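You operate a simulated robot arm through the tools that you are given. There is no shell and no other tool.

Carry out the task below with a simulated robot arm. There is one attempt and no reset: what you move stays moved.

JOB
Test the fan in the fan tester at Fast: good to the green tray, bad to the red.
Fine: the trays beside the tester; slider back to Slow and switch off before the guard opens; leave it open.

It is judged by the outcome, as a careful person would: the job done as asked, and still so three seconds after it is handed in. It fails if anything else is knocked over, pushed out of place, dropped, spilled or broken.

ROBOT AND FRAMES
A 7-joint arm with a two-finger parallel gripper, fixed in place. Base frame: the origin is at the foot of the arm, x ahead of it, y to its left, z up; the work surface is at about z = 720. Readings come in mm, rad, newtons and seconds.
Its first joint turns from -2.601 to 2.601 rad. Payload 3.43 kg.
The tool frame sits at the grasp point between the pads (the TCP): z along the fingers, y along the line on which they close. The tips reach 30 mm beyond it. The gripper opens to 94 mm. The fingers are 28 mm wide and 10 mm thick; the gripper's body (50 by 96 mm) begins 55 mm behind the TCP.
Orientation is that of the tool frame in the base frame, as [roll, pitch, yaw] about the fixed x, y, z axes, in that order (R = Rz(yaw) Ry(pitch) Rx(roll)). With the fingers straight down and closing along the base's y, the tool's x points along the base's -x, its y along +y and its z along -z.

CONTROLS
- The arm moves only by the tool step_arm. Its argument "deltas" is a list of rows, each an object of numbers (a shift or turn left out is 0, a gripper value left out holds the last): "x", "y", "z": the shift along the tool's x, y, z in units of 500 mm (1.0 is 500 mm); "wx", "wy", "wz": the turn, a rotation vector about the tool's x, y, z in units of 180 degrees (1.0 is 180 degrees). In form: [{"x": .., "y": .., "z": .., "wx": .., "wy": .., "wz": ..}, ...]. A call has 1 to 20 rows; each row is the pose to reach, as a shift and turn from the pose commanded when the call began, along the tool's axes at that moment. "claw" is the opening in per cent of the stroke, from 0 (shut) to 100 (fully open), set as the call begins (left out, the last holds). A call with a number of a shift or a turn outside -1 to 1 is refused whole. A row lasts 0.2 s, in which the tool goes at most 50 mm and 0.15 rad; a call with a longer step from one row to the next is refused whole, and so is a gripper value outside its range. Where a pose cannot be reached the arm comes as near as it can. A force on the tool above 40 N (or 10 N above the force at the start of the call, whichever is more), or a blocked arm, ends the call early, and 0.2 s more pass. Each finger travels about 45 mm/s and halts on what it meets, pressing with about 31 N; the grip force reading is that of the motor and also rises with nothing between the fingers. The clock runs only during rows and for 0.2 s after the last one: add rows that repeat a pose to give the fingers time. The reply holds the time, the measured pose of the TCP, the force on the tool along the base axes, the opening and the grip force, in the units named above and with some noise, with the torque about the TCP (base axes, N m) and any sound that the robot's microphone picked up, and new pictures: "pictures" is both (left out), scene, wrist or none.
- Cameras (640 x 400 px; columns grow to the right, rows downward): "scene" is fixed at [48.4, 652, 1359.7]; the picture's right is [0.24, -0.97, 0.00], its down [-0.65, -0.17, -0.74] and it looks along [0.72, 0.18, -0.67] (base axes); focal length 313 px, centre (320, 200). "wrist" rides on the gripper at [76, 14, -102] in the tool frame; the picture's right is [-0.18, 0.98, 0.00], its down [-0.75, -0.14, -0.64] and it looks along [-0.63, -0.12, 0.77] (tool axes); focal length 243 px, centre (320, 200). There is no depth. A picture from a camera that has moved, and an enlarged one, comes with that camera's place and axes in the base frame and with its lens.
- enlarge(camera, box): a new picture of the part [left, top, right, bottom] of that camera's present view, enlarged. No time passes.
- job_done(): hands the job in; it is judged then, once.

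Nothing tells you positions but the pictures and the camera data. Unless the task says otherwise, let go and move clear before handing in.

The tools are called after ">>>" as a command line: name --argument value ..., lists and objects as JSON in quotes. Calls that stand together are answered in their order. step_arm: Moves the arm, as the interface text tells. Its arguments: {"type":"object","properties":{"deltas":{"type":"array"},"claw":{"type":"number"},"pictures":{"type":"string","enum":["both","scene","wrist","none"]}},"required":["deltas"]} The other tools are called the same way: enlarge (camera, box) takes an enlarged picture of a part of a camera's view; job_done () hands the job in.

At the start:

```text
time: 0.0
eef_pos: [400.3, 901.6, 1114.3]
orientation: [3.14, 0.0, -3.141]
wrist_force: [-0.6, 0.2, 0.4]
torque: [0.01, 0.0, 0.0]
gripper_width: 93.9
finger_force: 0.0
```

scene: 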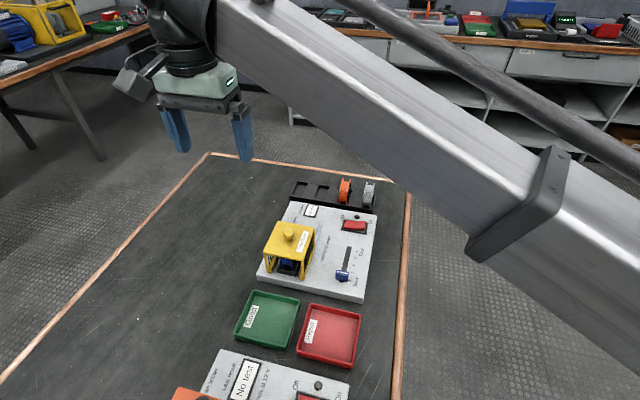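
wrist: 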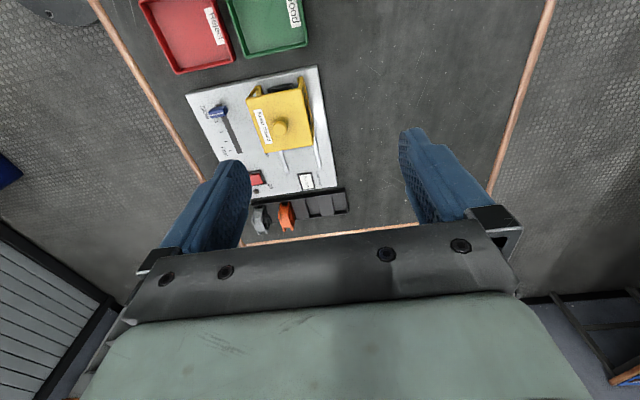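

I see a tester plate with a yellow guard, a slider and a red switch, green and red trays next to it, and a second panel lower in the view. I'll take enlarged pictures before I move anything.

>>> enlarge --camera "scene" --box '[230, 170, 410, 310]'

>>> enlarge --camera "scene" --box '[160, 280, 400, 400]'

>>> enlarge --camera "wrist" --box '[170, 50, 370, 250]'

>>> enlarge --camera "wrist" --box '[120, 0, 340, 140]'

```text
2.86 times, centred on (320, 240) of scene
camera zoom: at [48.4, 652.0, 1359.7], right [0.24, -0.97, 0.0], down [-0.65, -0.17, -0.74], along [0.72, 0.18, -0.67], focal length 894 px, centre (320, 86)
```

zoom: 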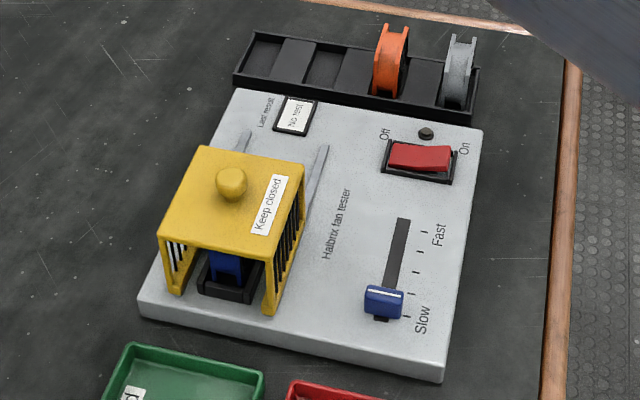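

```text
2.67 times, centred on (280, 340) of scene
camera zoom: at [48.4, 652.0, 1359.7], right [0.24, -0.97, 0.0], down [-0.65, -0.17, -0.74], along [0.72, 0.18, -0.67], focal length 834 px, centre (427, -173)
```

zoom: 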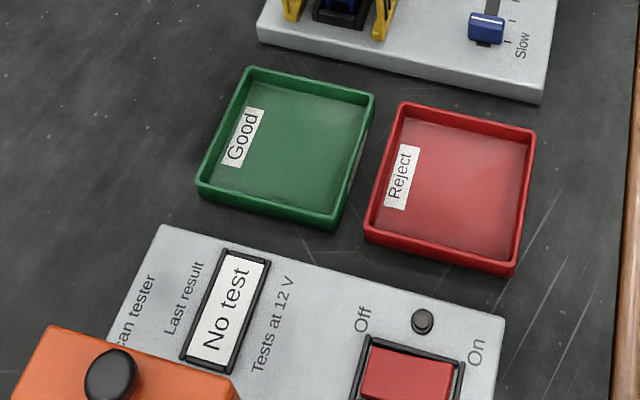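

```text
2.00 times, centred on (270, 150) of wrist
camera zoom: at [323.3, 916.7, 1217.7], right [0.18, 0.98, 0.0], down [0.75, -0.14, 0.64], along [0.63, -0.12, -0.77], focal length 485 px, centre (420, 300)
```

zoom: 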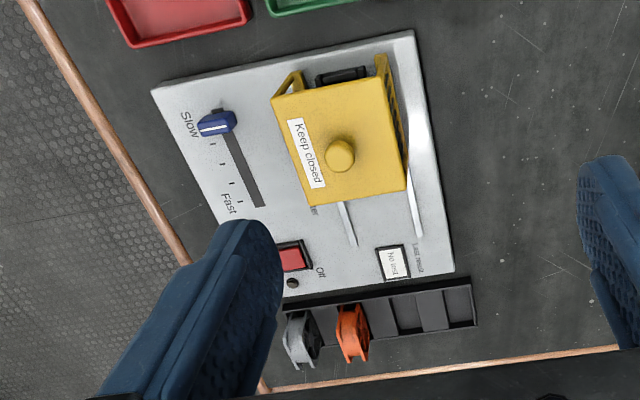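

```text
2.86 times, centred on (230, 70) of wrist
camera zoom: at [323.3, 916.7, 1217.7], right [0.18, 0.98, 0.0], down [0.75, -0.14, 0.64], along [0.63, -0.12, -0.77], focal length 693 px, centre (577, 571)
```

zoom: 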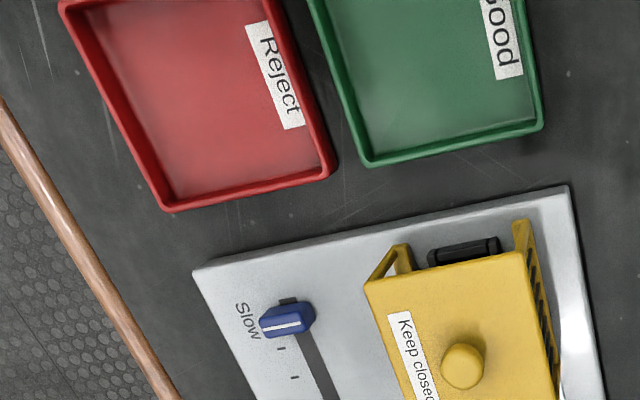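

The slider tester's guard rides on rails running along +x. The slider knob is around (452, 702), the rocker around (614, 700) and the guard spans about x 430–526, y 789–872. I'll move to a viewpoint lower and over the plate to measure better.

>>> step_arm --deltas '[{"y": -0.06, "z": 0.04}, {"y": -0.12, "z": 0.08}, {"y": -0.18, "z": 0.12}, {"y": -0.24, "z": 0.17}, {"y": -0.3, "z": 0.22}, {"y": -0.3, "z": 0.22}]'

```text
time: 1.4
eef_pos: [401.9, 753.4, 1004.4]
orientation: [-3.141, 0.0, -3.141]
wrist_force: [0.2, -1.0, 1.1]
torque: [0.05, 0.01, 0.0]
gripper_width: 94.0
finger_force: 0.1
camera wrist: at [323.8, 767.4, 1108.0], right [0.18, 0.98, 0.0], down [0.75, -0.14, 0.64], along [0.63, -0.12, -0.77], focal length 243 px, centre (320, 200)
```

scene: 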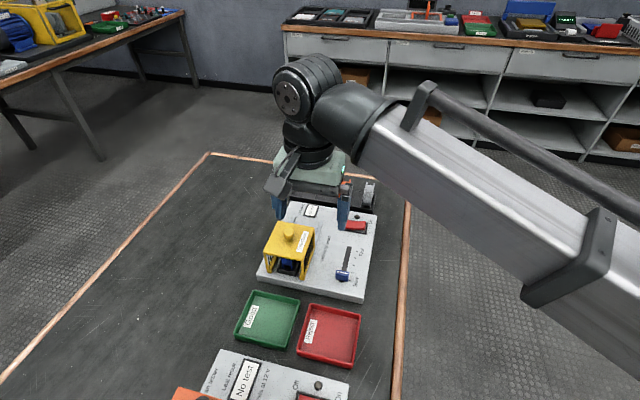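
wrist: 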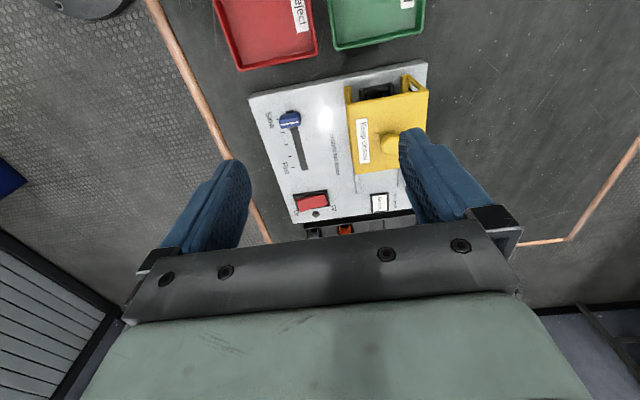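

>>> enlarge --camera "wrist" --box '[240, 60, 440, 240]'

>>> enlarge --camera "wrist" --box '[255, 90, 355, 220]'

>>> enlarge --camera "scene" --box '[325, 205, 385, 305]'

>>> enlarge --camera "scene" --box '[255, 210, 325, 290]'

```text
2.22 times, centred on (340, 150) of wrist
camera zoom: at [323.8, 767.4, 1108.0], right [0.18, 0.98, 0.0], down [0.75, -0.14, 0.64], along [0.63, -0.12, -0.77], focal length 539 px, centre (276, 311)
```

zoom: 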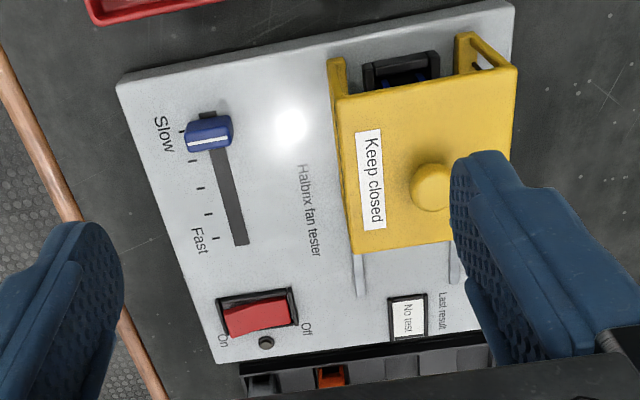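

```text
3.08 times, centred on (305, 155) of wrist
camera zoom: at [323.8, 767.4, 1108.0], right [0.18, 0.98, 0.0], down [0.75, -0.14, 0.64], along [0.63, -0.12, -0.77], focal length 746 px, centre (366, 338)
```

zoom: 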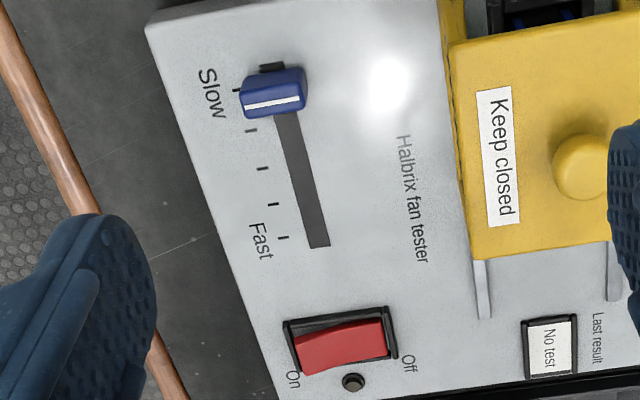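

```text
4.00 times, centred on (355, 255) of scene
camera zoom: at [48.4, 652.0, 1359.7], right [0.24, -0.97, 0.0], down [-0.65, -0.17, -0.74], along [0.72, 0.18, -0.67], focal length 1251 px, centre (180, -20)
```

zoom: 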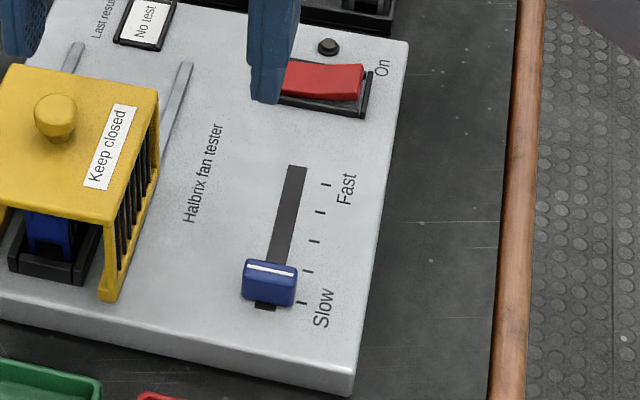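

```text
5.00 times, centred on (290, 250) of scene
camera zoom: at [48.4, 652.0, 1359.7], right [0.24, -0.97, 0.0], down [-0.65, -0.17, -0.74], along [0.72, 0.18, -0.67], focal length 1564 px, centre (470, -50)
```

zoom: 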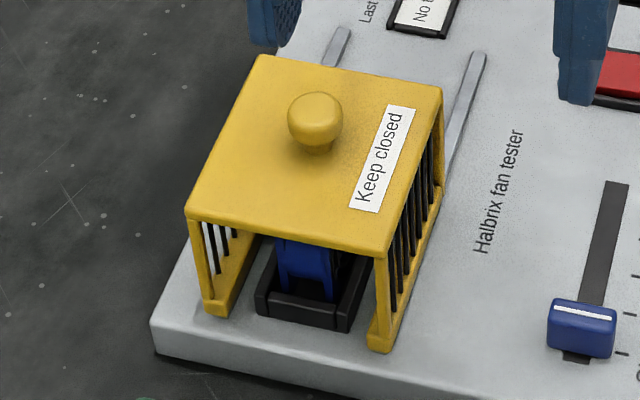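

The plate's top is at about z=750. The slider knob's top is at about (449, 701, 780), with Slow at x≈450 and Fast at x≈536. I'll go above the slider knob first and check the alignment.

>>> step_arm --deltas '[{"x": -0.02, "y": -0.02, "z": 0.06}, {"x": -0.04, "y": -0.042, "z": 0.12}, {"x": -0.06, "y": -0.064, "z": 0.18}, {"x": -0.08, "y": -0.086, "z": 0.24}, {"x": -0.094, "y": -0.102, "z": 0.308}, {"x": -0.094, "y": -0.102, "z": 0.308}]' --claw 65

```text
time: 2.8
eef_pos: [448.2, 703.3, 851.7]
orientation: [3.141, -0.001, -3.141]
wrist_force: [-0.6, 0.5, -0.2]
torque: [0.0, 0.0, 0.0]
gripper_width: 61.3
finger_force: 0.0
camera wrist: at [371.1, 717.0, 954.8], right [0.18, 0.98, 0.0], down [0.75, -0.14, 0.64], along [0.63, -0.12, -0.77], focal length 243 px, centre (320, 200)
```

scene: 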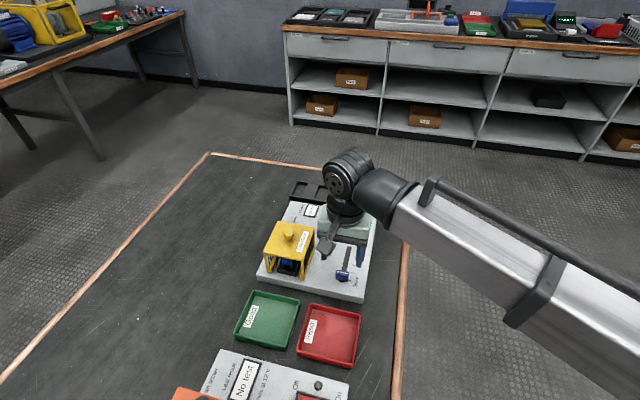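
wrist: 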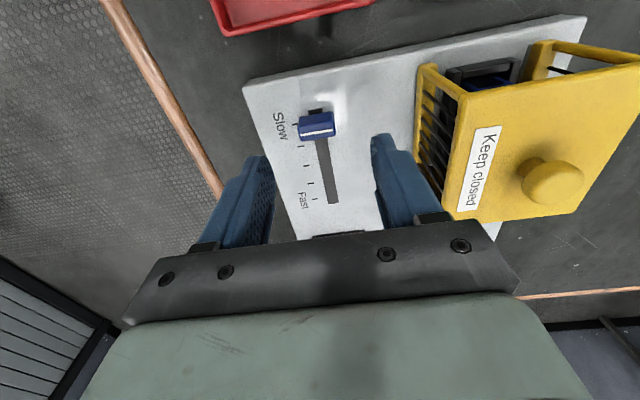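

The knob is between the open fingers, around y≈700.5. Next I lower to straddle it, with the tips about 6 mm above the plate.

>>> step_arm --deltas '[{"y": -0.004, "z": 0.04}, {"y": -0.005, "z": 0.08}, {"y": -0.005, "z": 0.11}, {"y": -0.005, "z": 0.13}, {"y": -0.005, "z": 0.13}]'

```text
time: 4.0
eef_pos: [446.3, 699.1, 786.1]
orientation: [-3.141, 0.0, 3.141]
wrist_force: [-0.7, 0.2, -0.6]
torque: [0.03, 0.01, 0.0]
gripper_width: 61.0
finger_force: 0.1
camera wrist: at [370.1, 713.0, 889.4], right [0.18, 0.98, 0.0], down [0.75, -0.14, 0.64], along [0.63, -0.12, -0.77], focal length 243 px, centre (320, 200)
```

scene: 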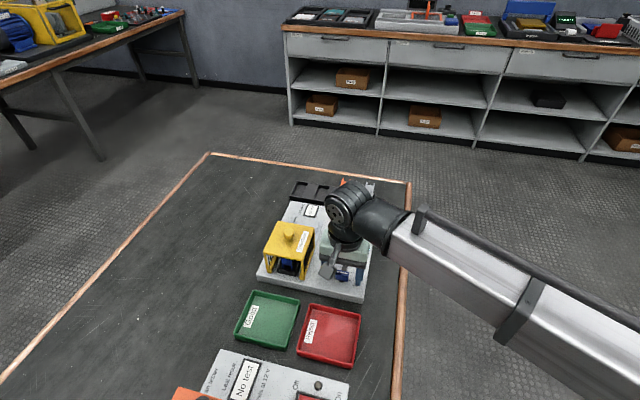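
wrist: 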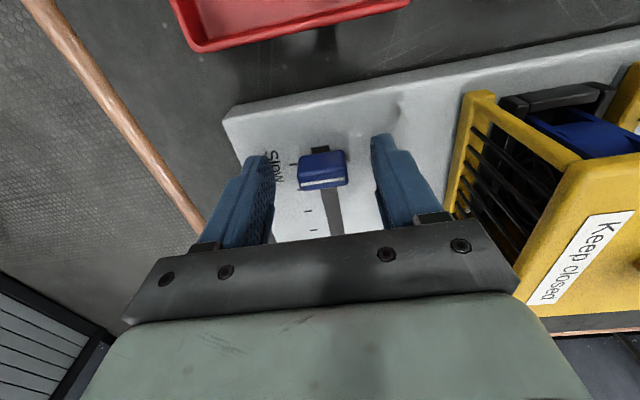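

The fingers straddle the slider knob cleanly. Now I close on it.

>>> step_arm --deltas '[{"z": 0}, {"z": 0}, {"z": 0}, {"z": 0}]' --claw 15 --pictures "wrist"

```text
time: 5.0
eef_pos: [448.2, 699.5, 785.9]
orientation: [3.14, -0.001, -3.14]
wrist_force: [-0.4, 8.5, -0.6]
torque: [0.13, 0.02, 0.01]
gripper_width: 30.0
finger_force: 45.0
camera wrist: at [370.1, 713.6, 889.5], right [0.18, 0.98, 0.0], down [0.75, -0.14, 0.64], along [0.63, -0.12, -0.77], focal length 243 px, centre (320, 200)
```

wrist: 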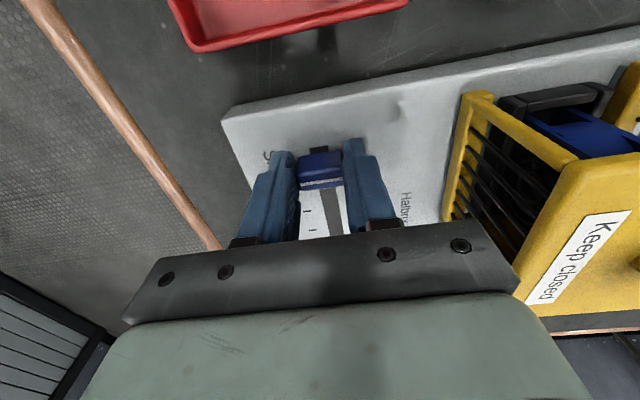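

I have the knob, about 30 mm wide. I'll drag it along +x towards Fast in small steps, watching the force.

>>> step_arm --deltas '[{"x": -0.02, "y": 0.002}, {"x": -0.04, "y": 0.002}, {"x": -0.06, "y": 0.002}, {"x": -0.08, "y": 0.002}, {"x": -0.08, "y": 0.002}]'

```text
time: 6.2
eef_pos: [488.0, 699.5, 786.5]
orientation: [-3.141, 0.001, 3.141]
wrist_force: [0.7, 3.6, 5.0]
torque: [0.12, 0.4, 0.13]
gripper_width: 30.0
finger_force: 44.8
camera wrist: at [411.3, 713.8, 889.5], right [0.18, 0.98, 0.0], down [0.75, -0.14, 0.64], along [0.63, -0.12, -0.77], focal length 243 px, centre (320, 200)
```

scene: 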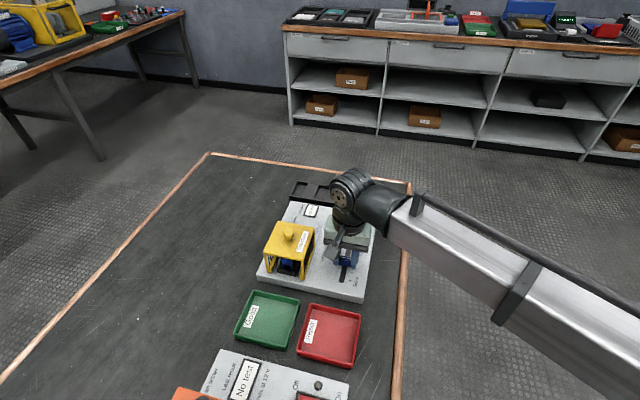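
wrist: 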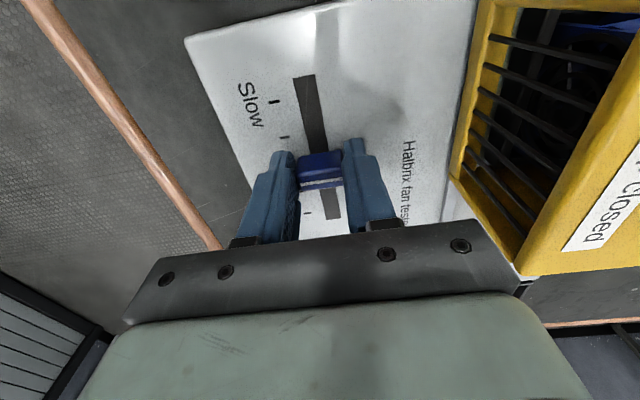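

The slider moves with the gripper. I'll carry it the rest of the way to Fast.

>>> step_arm --deltas '[{"x": -0.02}, {"x": -0.04}, {"x": -0.06}, {"x": -0.076}, {"x": -0.084}, {"x": -0.09}, {"x": -0.09}]'

```text
time: 7.8
eef_pos: [532.6, 700.1, 786.8]
orientation: [3.142, 0.0, -3.14]
wrist_force: [0.5, 0.5, 10.2]
torque: [-0.25, 0.42, -0.06]
gripper_width: 29.8
finger_force: 45.3
camera wrist: at [455.2, 713.7, 889.5], right [0.18, 0.98, 0.0], down [0.75, -0.14, 0.64], along [0.63, -0.12, -0.77], focal length 243 px, centre (320, 200)
```

scene: 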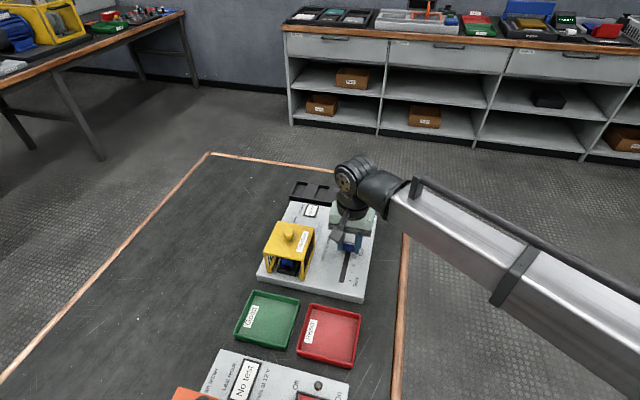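
wrist: 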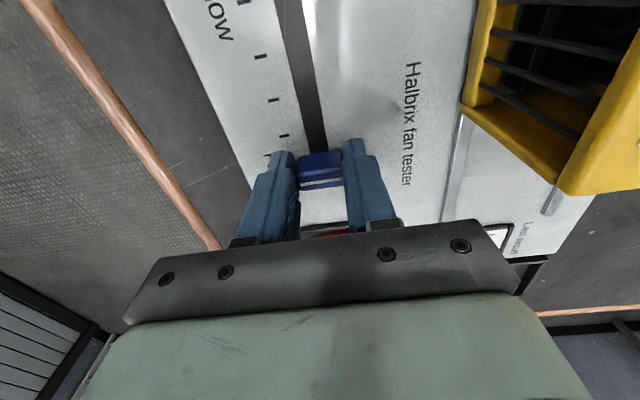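

The knob is close to Fast, with x≈532. I'll nudge it a few more millimetres until the tick lines up or the end stop is felt.

>>> step_arm --deltas '[{"x": -0.003}, {"x": -0.006}, {"x": -0.009}, {"x": -0.012}, {"x": -0.012}]'

>>> enlarge --camera "wrist" --box '[230, 80, 410, 240]'

>>> enlarge --camera "scene" --box '[325, 205, 385, 305]'

```text
time: 9.0
eef_pos: [533.5, 700.0, 786.6]
orientation: [-3.14, -0.01, -3.138]
wrist_force: [-7.6, 0.5, 8.8]
torque: [-0.22, -0.56, -0.16]
gripper_width: 29.9
finger_force: 44.8
stopped in row 5: the force on the tool passed its limit at 41 N (the readings are from after the stop); the commanded pose is now the measured one
camera wrist: at [457.3, 713.5, 890.1], right [0.18, 0.98, 0.0], down [0.76, -0.14, 0.64], along [0.62, -0.12, -0.77], focal length 243 px, centre (320, 200)
```

scene: 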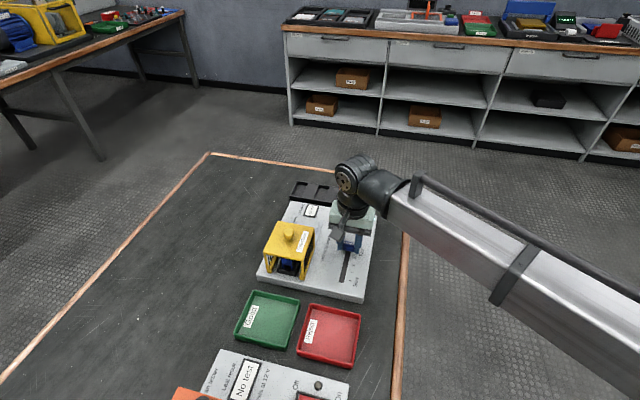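
wrist: 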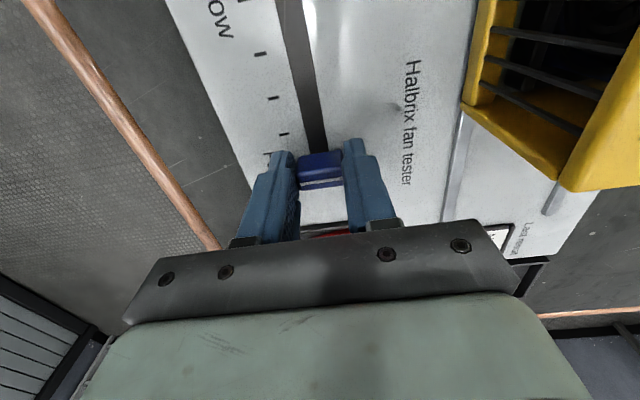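

```text
2.50 times, centred on (320, 160) of wrist
camera zoom: at [457.3, 713.5, 890.1], right [0.18, 0.98, 0.0], down [0.76, -0.14, 0.64], along [0.62, -0.12, -0.77], focal length 606 px, centre (320, 300)
```

zoom: 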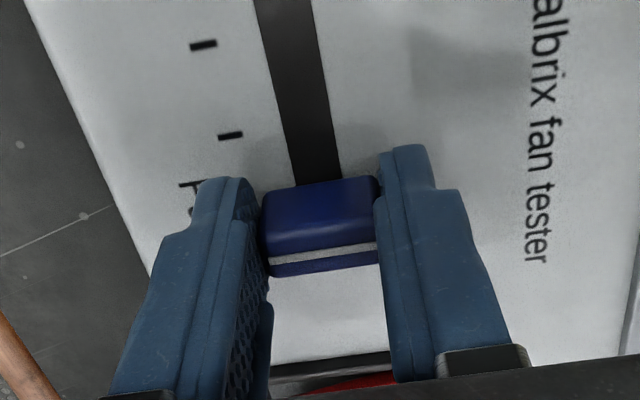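

```text
4.00 times, centred on (355, 255) of scene
camera zoom: at [48.4, 652.0, 1359.7], right [0.24, -0.97, 0.0], down [-0.65, -0.17, -0.74], along [0.72, 0.18, -0.67], focal length 1251 px, centre (180, -20)
```

zoom: 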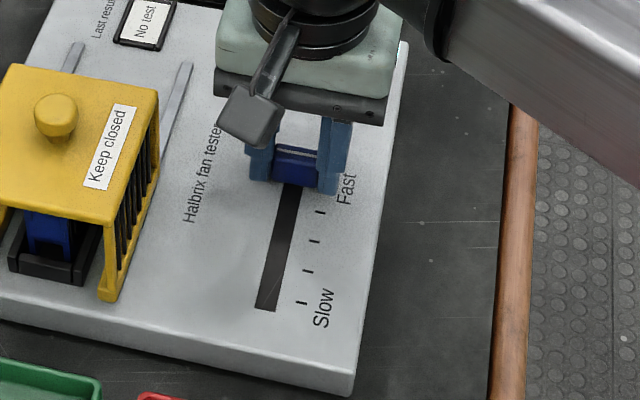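

The end stop has been reached at Fast. I release the knob and lift straight up.

>>> step_arm --deltas '[{"z": 0}, {"z": 0}, {"z": 0}, {"z": -0.06}, {"z": -0.14}, {"z": -0.22}, {"z": -0.24}]' --claw 65

```text
time: 10.6
eef_pos: [537.0, 701.5, 906.2]
orientation: [-3.141, -0.007, -3.141]
wrist_force: [0.5, -0.9, 1.1]
torque: [-0.02, 0.0, -0.01]
gripper_width: 60.9
finger_force: 0.1
camera wrist: at [460.0, 713.6, 1010.2], right [0.18, 0.98, 0.0], down [0.76, -0.14, 0.64], along [0.62, -0.12, -0.77], focal length 243 px, centre (320, 200)
```

scene: 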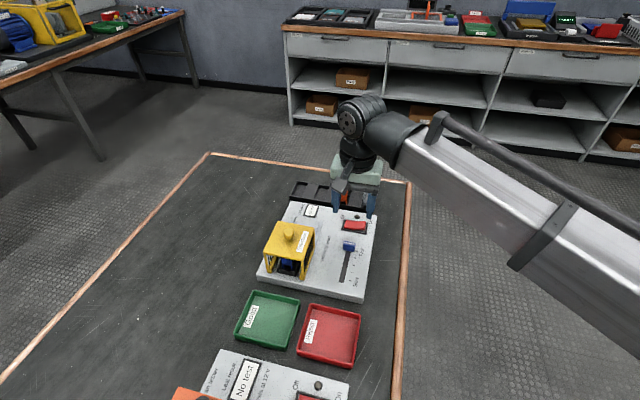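
wrist: 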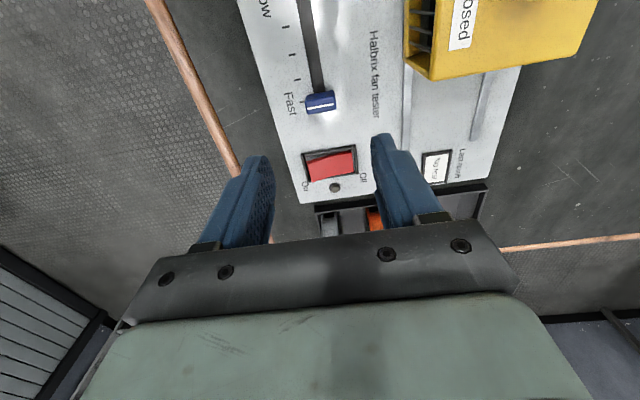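

>>> enlarge --camera "wrist" --box '[270, 60, 390, 220]'

>>> enlarge --camera "scene" --box '[330, 205, 390, 255]'

>>> enlarge --camera "wrist" --box '[290, 130, 370, 210]'

```text
2.50 times, centred on (330, 140) of wrist
camera zoom: at [460.0, 713.6, 1010.2], right [0.18, 0.98, 0.0], down [0.76, -0.14, 0.64], along [0.62, -0.12, -0.77], focal length 606 px, centre (295, 350)
```

zoom: 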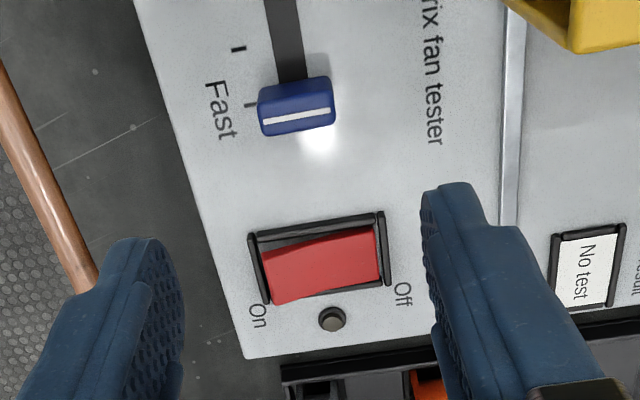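

```text
8.00 times, centred on (360, 230) of scene
camera zoom: at [48.4, 652.0, 1359.7], right [0.24, -0.97, 0.0], down [-0.65, -0.17, -0.74], along [0.72, 0.18, -0.67], focal length 2503 px, centre (0, -40)
```

zoom: 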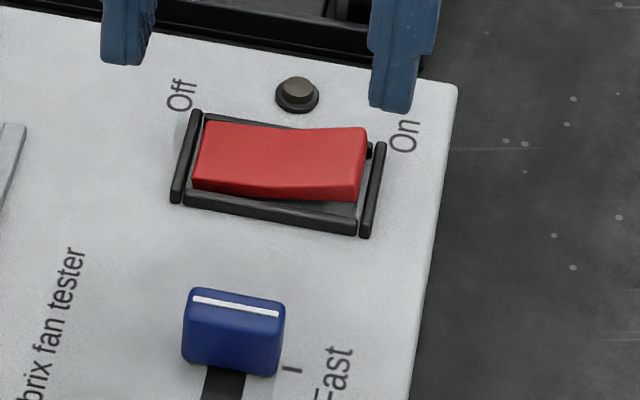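

```text
5.00 times, centred on (330, 170) of wrist
camera zoom: at [460.0, 713.6, 1010.2], right [0.18, 0.98, 0.0], down [0.76, -0.14, 0.64], along [0.62, -0.12, -0.77], focal length 1213 px, centre (270, 350)
```

zoom: 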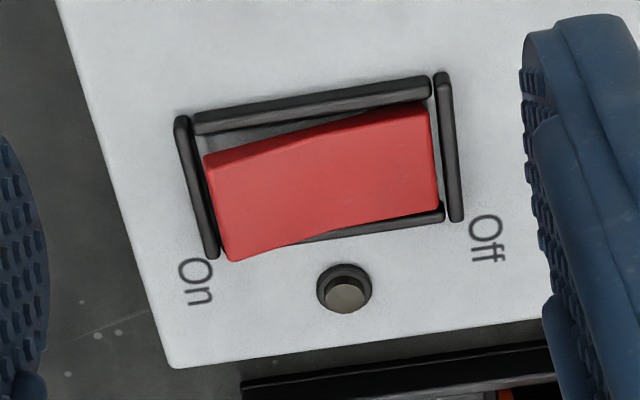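

The slider is at the Fast end stop. The rocker's raised On end is near (611, 675, 772) and its Off end is low. I'll close the fingers and hover over the On half at (611, 685).

>>> step_arm --deltas '[{"x": -0.05, "y": -0.01, "z": 0.0}, {"x": -0.1, "y": -0.02, "z": 0.03}, {"x": -0.148, "y": -0.032, "z": 0.07}, {"x": -0.148, "y": -0.032, "z": 0.13}, {"x": -0.148, "y": -0.032, "z": 0.13}, {"x": -0.148, "y": -0.032, "z": 0.13}]' --claw 0

>>> enlarge --camera "wrist" --box '[250, 100, 410, 240]'

>>> enlarge --camera "scene" --box '[290, 190, 390, 260]'

```text
time: 12.0
eef_pos: [611.6, 685.0, 840.4]
orientation: [-3.141, -0.008, -3.14]
wrist_force: [-0.1, -1.0, -0.2]
torque: [-0.01, -0.02, -0.02]
gripper_width: 0.1
finger_force: 30.8
camera wrist: at [534.8, 698.1, 943.3], right [0.18, 0.98, 0.0], down [0.76, -0.14, 0.64], along [0.63, -0.12, -0.77], focal length 243 px, centre (320, 200)
```

scene: 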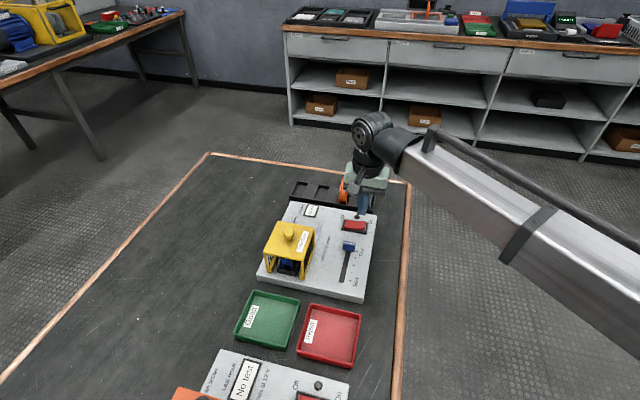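
wrist: 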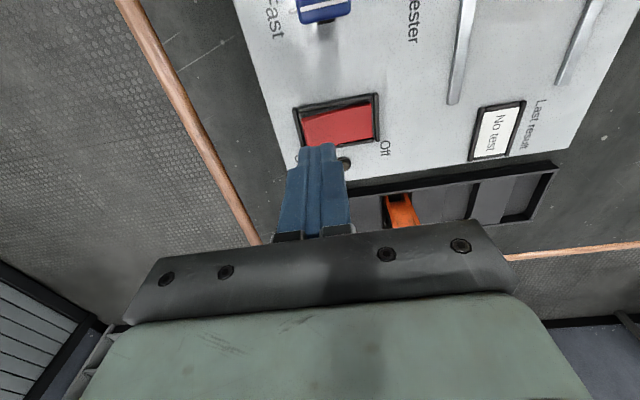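

```text
2.86 times, centred on (330, 170) of wrist
camera zoom: at [534.8, 698.1, 943.3], right [0.18, 0.98, 0.0], down [0.76, -0.14, 0.64], along [0.63, -0.12, -0.77], focal length 693 px, centre (291, 286)
```

zoom: 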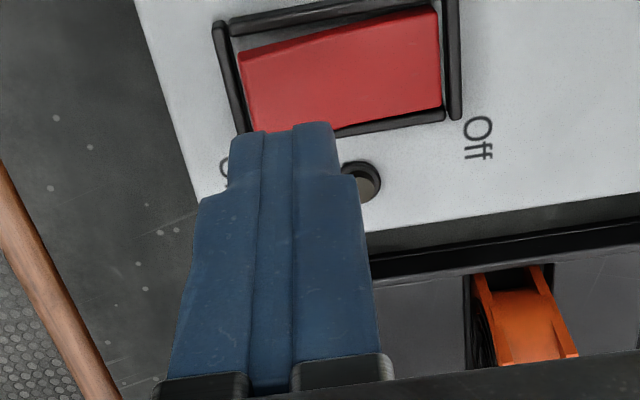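

```text
5.71 times, centred on (340, 225) of scene
camera zoom: at [48.4, 652.0, 1359.7], right [0.24, -0.97, 0.0], down [-0.65, -0.17, -0.74], along [0.72, 0.18, -0.67], focal length 1788 px, centre (206, 57)
```

zoom: 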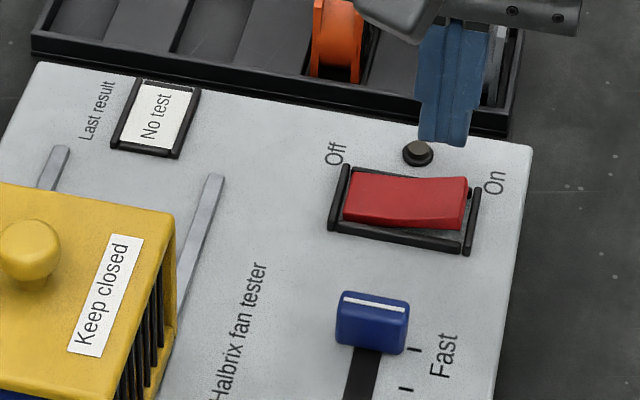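

The tips are above the On half of the rocker. I'll lower and press slowly, relying on the force limit and listening for a click.

>>> step_arm --deltas '[{"z": 0.035}, {"z": 0.066}, {"z": 0.072}, {"z": 0.078}, {"z": 0.084}, {"z": 0.09}, {"z": 0.096}, {"z": 0.102}, {"z": 0.104}]'

>>> enlarge --camera "scene" --box '[290, 190, 390, 260]'

```text
time: 14.1
eef_pos: [607.7, 683.1, 791.1]
orientation: [3.14, -0.005, -3.14]
wrist_force: [-3.3, -5.0, 14.0]
torque: [-0.04, -0.03, -0.01]
gripper_width: 0.1
finger_force: 31.3
heard: click
stopped in row 9: the force on the tool passed its limit at 42 N (the readings are from after the stop); the commanded pose is now the measured one
camera wrist: at [531.6, 696.7, 895.0], right [0.18, 0.98, 0.0], down [0.76, -0.14, 0.64], along [0.63, -0.12, -0.77], focal length 243 px, centre (320, 200)
```

scene: 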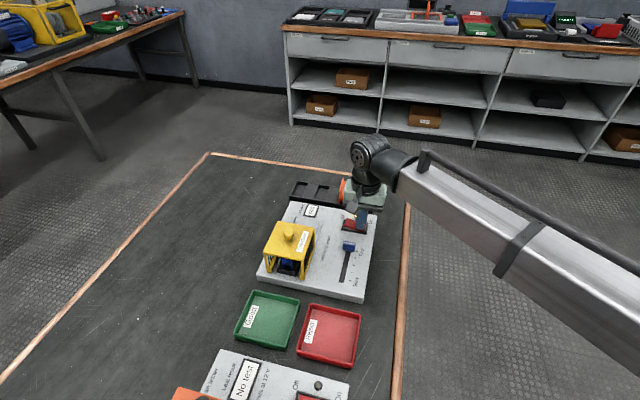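
wrist: 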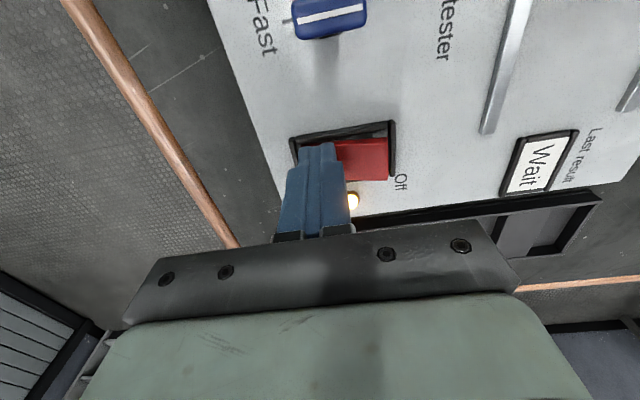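

```text
5.71 times, centred on (340, 225) of scene
camera zoom: at [48.4, 652.0, 1359.7], right [0.24, -0.97, 0.0], down [-0.65, -0.17, -0.74], along [0.72, 0.18, -0.67], focal length 1788 px, centre (206, 57)
```

zoom: 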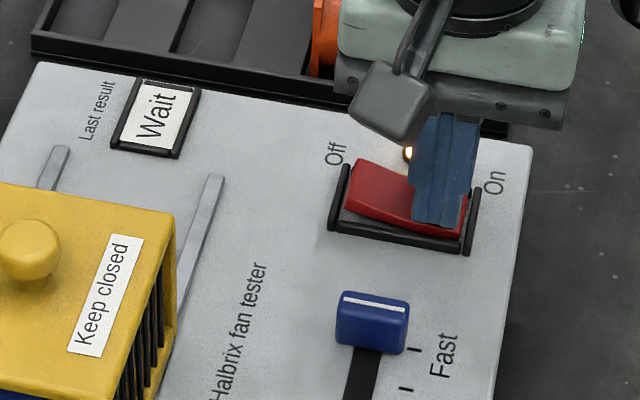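

It clicked. The lamp is lit and the display reads "Wait". I'll lift clear and wait for the result.

>>> step_arm --deltas '[{"z": -0.03}, {"z": -0.08}, {"z": -0.12}, {"z": -0.12}, {"z": -0.12}, {"z": -0.12}, {"z": -0.12}, {"z": -0.12}]'

>>> enlarge --camera "scene" --box '[290, 190, 390, 260]'

```text
time: 15.9
eef_pos: [608.8, 682.9, 850.8]
orientation: [3.141, -0.005, 3.142]
wrist_force: [-0.4, 0.8, -1.0]
torque: [0.0, 0.03, -0.02]
gripper_width: 0.0
finger_force: 30.7
camera wrist: at [531.8, 696.3, 953.9], right [0.18, 0.98, 0.0], down [0.76, -0.14, 0.64], along [0.63, -0.12, -0.77], focal length 243 px, centre (320, 200)
```

scene: 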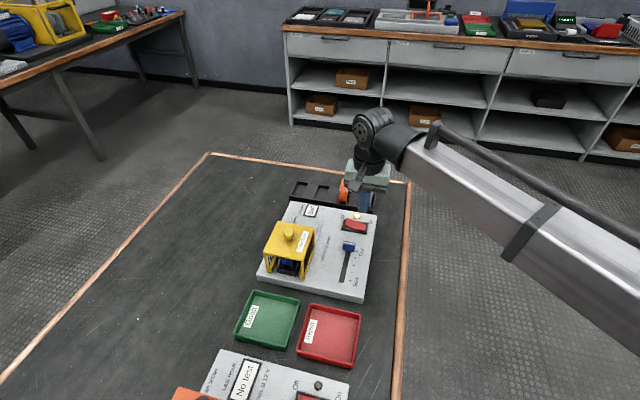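
wrist: 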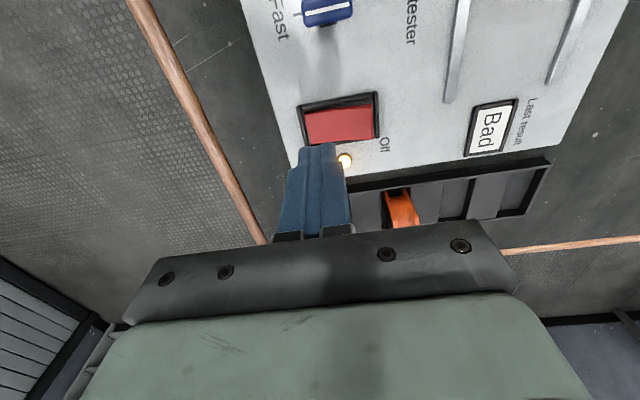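

```text
5.71 times, centred on (340, 225) of scene
camera zoom: at [48.4, 652.0, 1359.7], right [0.24, -0.97, 0.0], down [-0.65, -0.17, -0.74], along [0.72, 0.18, -0.67], focal length 1788 px, centre (206, 57)
```

zoom: 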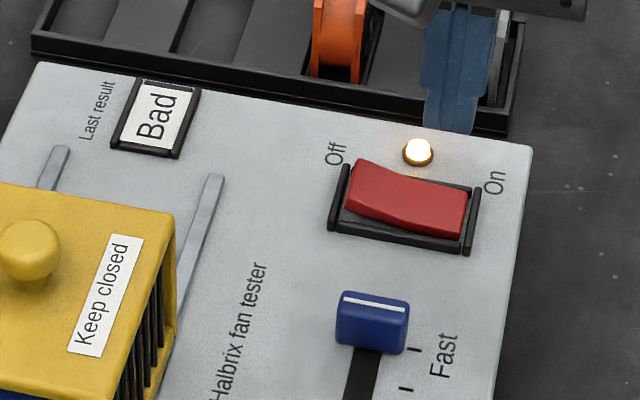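

The result at Fast is "Bad", so the fan goes in the red tray. First the slider goes back to Slow, so I move above the slider knob with the gripper open.

>>> step_arm --deltas '[{"x": 0.05, "y": 0.012}, {"x": 0.1, "y": 0.024}, {"x": 0.146, "y": 0.035}, {"x": 0.146, "y": 0.035}, {"x": 0.146, "y": 0.035}]' --claw 65

>>> enlarge --camera "scene" --box '[290, 190, 390, 260]'

```text
time: 17.1
eef_pos: [538.2, 700.6, 850.1]
orientation: [-3.142, -0.006, -3.14]
wrist_force: [-0.2, 0.0, -0.2]
torque: [-0.03, 0.0, -0.01]
gripper_width: 61.1
finger_force: 0.1
camera wrist: at [460.3, 714.8, 954.1], right [0.18, 0.98, 0.0], down [0.76, -0.14, 0.64], along [0.63, -0.12, -0.77], focal length 243 px, centre (320, 200)
```

scene: 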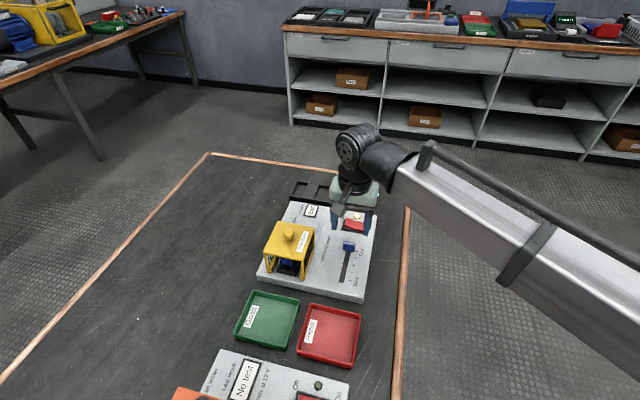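
wrist: 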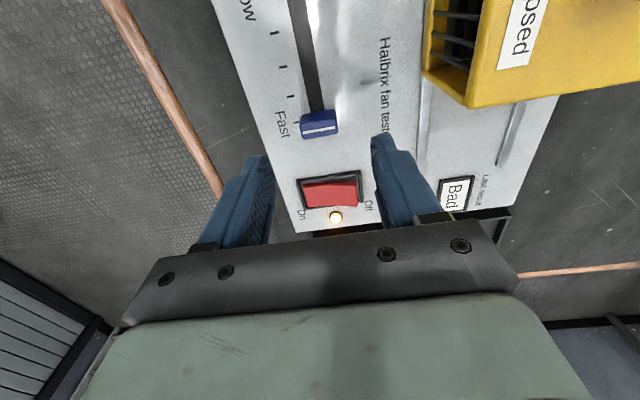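

```text
5.71 times, centred on (340, 225) of scene
camera zoom: at [48.4, 652.0, 1359.7], right [0.24, -0.97, 0.0], down [-0.65, -0.17, -0.74], along [0.72, 0.18, -0.67], focal length 1788 px, centre (206, 57)
```

zoom: 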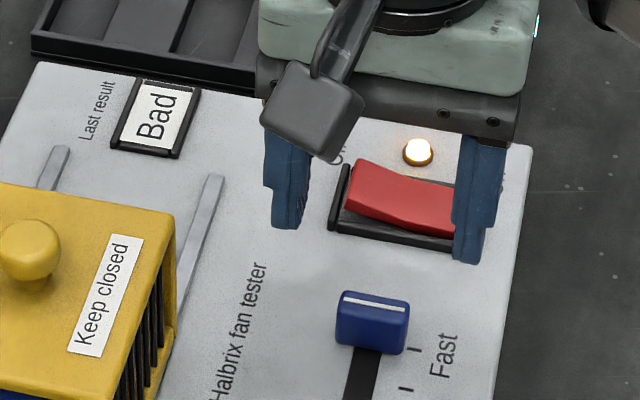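

The display still reads "Bad". I'll lower around the slider knob at Fast.

>>> step_arm --deltas '[{"x": 0.006, "z": 0.04}, {"x": 0.006, "z": 0.08}, {"x": 0.006, "z": 0.11}, {"x": 0.006, "z": 0.127}, {"x": 0.006, "z": 0.127}]' --pictures "wrist"

>>> step_arm --deltas '[{"z": 0}, {"z": 0}, {"z": 0}, {"z": 0}]' --claw 15 --pictures "wrist"

```text
time: 18.3
eef_pos: [532.4, 700.6, 786.3]
orientation: [-3.141, -0.005, -3.139]
wrist_force: [-0.8, -0.8, 0.3]
torque: [0.02, 0.01, 0.01]
gripper_width: 61.0
finger_force: 0.1
camera wrist: at [456.0, 714.9, 890.2], right [0.18, 0.98, 0.0], down [0.76, -0.14, 0.64], along [0.63, -0.12, -0.77], focal length 243 px, centre (320, 200)
```

wrist: 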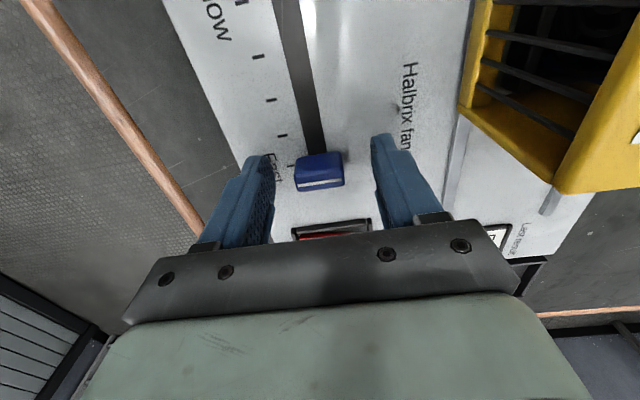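

```text
time: 19.3
eef_pos: [533.0, 700.8, 787.2]
orientation: [-3.14, -0.005, 3.142]
wrist_force: [-0.4, -12.5, -2.5]
torque: [-0.16, -0.11, -0.23]
gripper_width: 30.0
finger_force: 44.9
camera wrist: at [456.1, 713.9, 890.4], right [0.18, 0.98, 0.0], down [0.76, -0.14, 0.64], along [0.63, -0.12, -0.77], focal length 243 px, centre (320, 200)
```

wrist: 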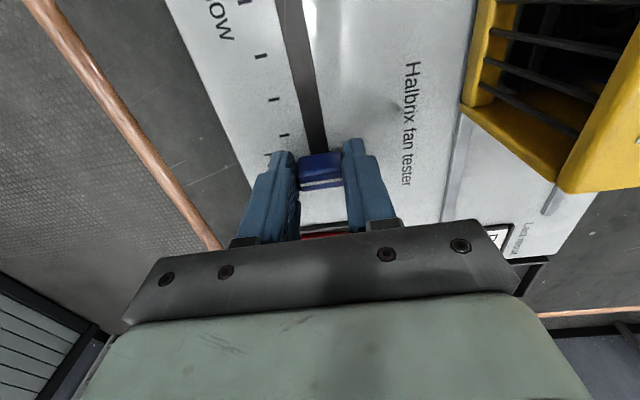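

I have the knob again. I'll drag it back towards Slow along −x with a small y correction.

>>> step_arm --deltas '[{"x": 0.02, "y": -0.002}, {"x": 0.04, "y": -0.002}, {"x": 0.06, "y": -0.002}, {"x": 0.08, "y": -0.002}, {"x": 0.1, "y": -0.002}, {"x": 0.12, "y": -0.002}, {"x": 0.14, "y": -0.002}, {"x": 0.156, "y": -0.002}, {"x": 0.164, "y": -0.002}, {"x": 0.164, "y": -0.002}]'

```text
time: 21.5
eef_pos: [450.8, 700.4, 786.2]
orientation: [-3.141, -0.006, -3.139]
wrist_force: [-0.2, -8.5, -13.4]
torque: [0.02, -0.57, -0.09]
gripper_width: 29.7
finger_force: 45.2
camera wrist: at [374.1, 713.7, 890.4], right [0.18, 0.98, 0.0], down [0.76, -0.14, 0.64], along [0.63, -0.12, -0.77], focal length 243 px, centre (320, 200)
```

scene: 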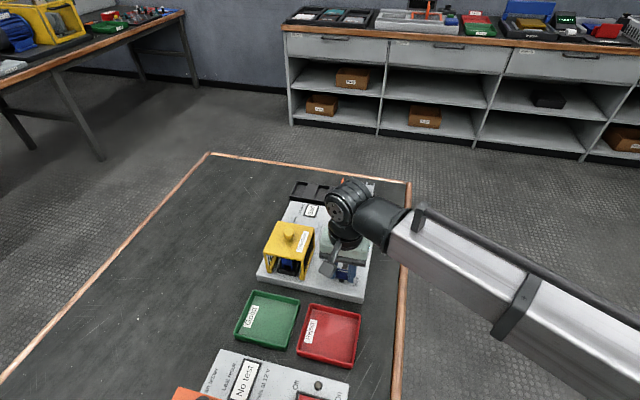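
wrist: 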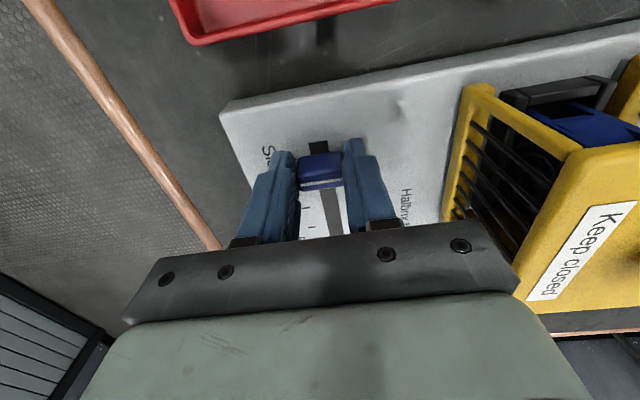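

It's almost at Slow. I'll nudge it on until I feel the end stop.

>>> step_arm --deltas '[{"x": 0.003}, {"x": 0.006}, {"x": 0.009}, {"x": 0.012}, {"x": 0.015}, {"x": 0.015}]'

>>> enlarge --camera "wrist" --box '[230, 100, 410, 240]'

```text
time: 22.9
eef_pos: [447.4, 699.9, 786.6]
orientation: [-3.14, -0.003, 3.141]
wrist_force: [26.8, -8.1, -22.3]
torque: [-0.05, 0.41, -0.07]
gripper_width: 29.7
finger_force: 44.9
camera wrist: at [369.5, 713.8, 890.2], right [0.18, 0.98, 0.0], down [0.75, -0.14, 0.64], along [0.63, -0.12, -0.77], focal length 243 px, centre (320, 200)
```

scene: 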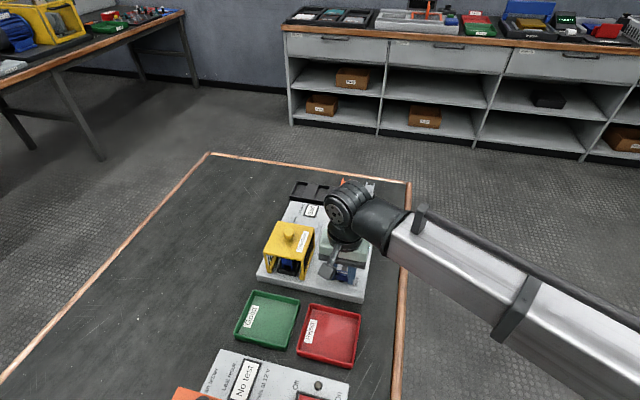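
wrist: 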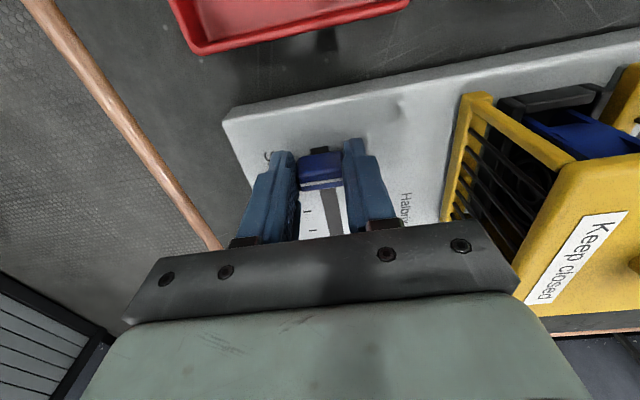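

```text
2.86 times, centred on (320, 170) of wrist
camera zoom: at [369.5, 713.8, 890.2], right [0.18, 0.98, 0.0], down [0.75, -0.14, 0.64], along [0.63, -0.12, -0.77], focal length 693 px, centre (320, 286)
```

zoom: 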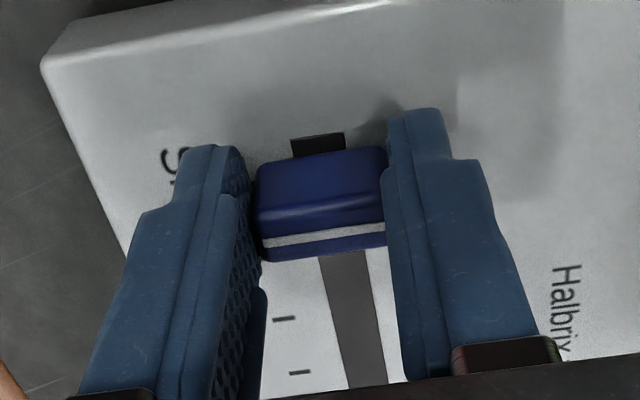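

The stop at Slow is reached, with 27 N of reaction. I release and lift.

>>> step_arm --deltas '[{"x": 0}, {"x": 0}, {"x": 0}, {"z": -0.06}, {"z": -0.12}, {"z": -0.18}, {"z": -0.18}]' --claw 65

>>> enlarge --camera "wrist" --box '[230, 60, 410, 220]'

>>> enlarge --camera "scene" --box '[290, 190, 390, 290]'

```text
time: 24.5
eef_pos: [444.1, 700.3, 876.8]
orientation: [-3.141, -0.005, -3.14]
wrist_force: [-1.2, -0.5, 0.7]
torque: [-0.02, -0.02, 0.05]
gripper_width: 61.0
finger_force: 0.1
camera wrist: at [367.1, 714.0, 981.1], right [0.18, 0.98, 0.0], down [0.76, -0.14, 0.64], along [0.63, -0.12, -0.77], focal length 243 px, centre (320, 200)
```

scene: 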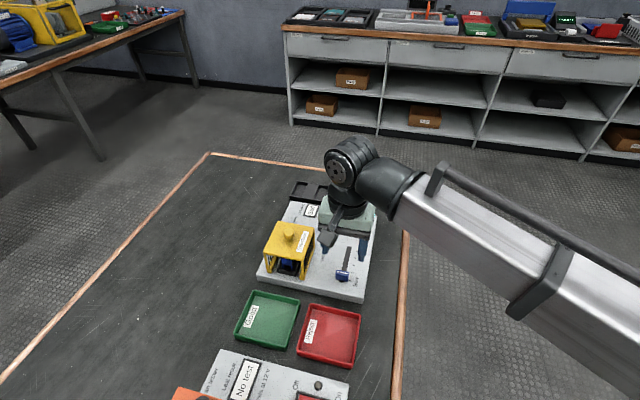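
wrist: 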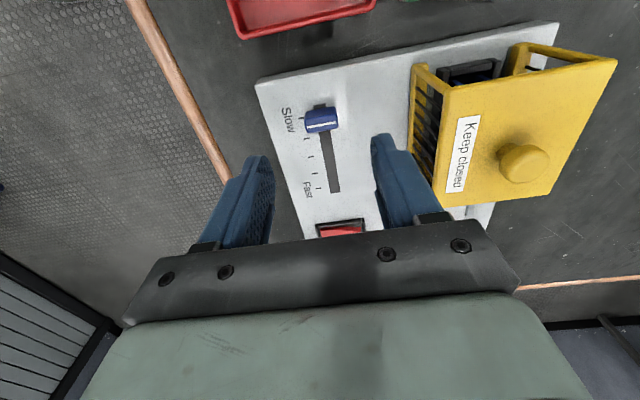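

```text
2.50 times, centred on (320, 140) of wrist
camera zoom: at [367.1, 714.0, 981.1], right [0.18, 0.98, 0.0], down [0.76, -0.14, 0.64], along [0.63, -0.12, -0.77], focal length 606 px, centre (320, 350)
```

zoom: 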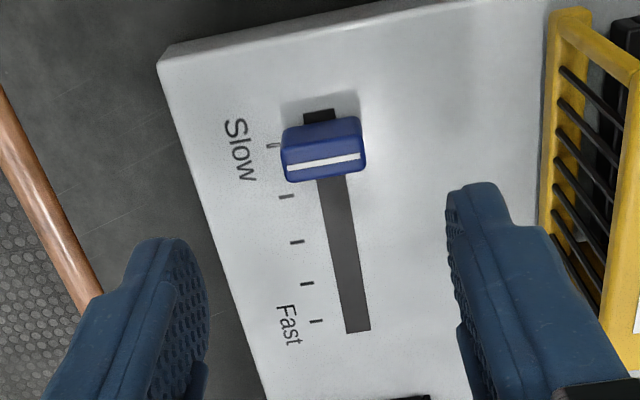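

```text
4.00 times, centred on (340, 240) of scene
camera zoom: at [48.4, 652.0, 1359.7], right [0.24, -0.97, 0.0], down [-0.65, -0.17, -0.74], along [0.72, 0.18, -0.67], focal length 1251 px, centre (240, 40)
```

zoom: 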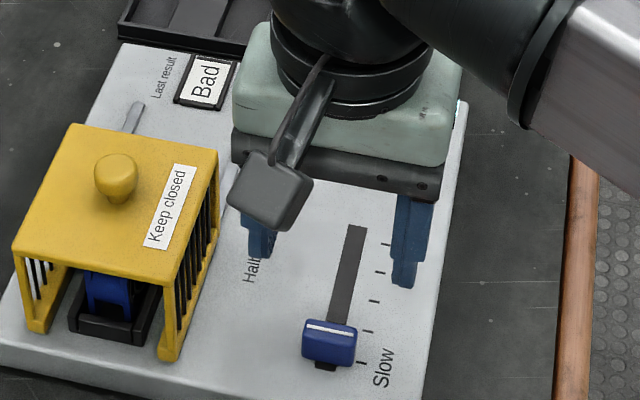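

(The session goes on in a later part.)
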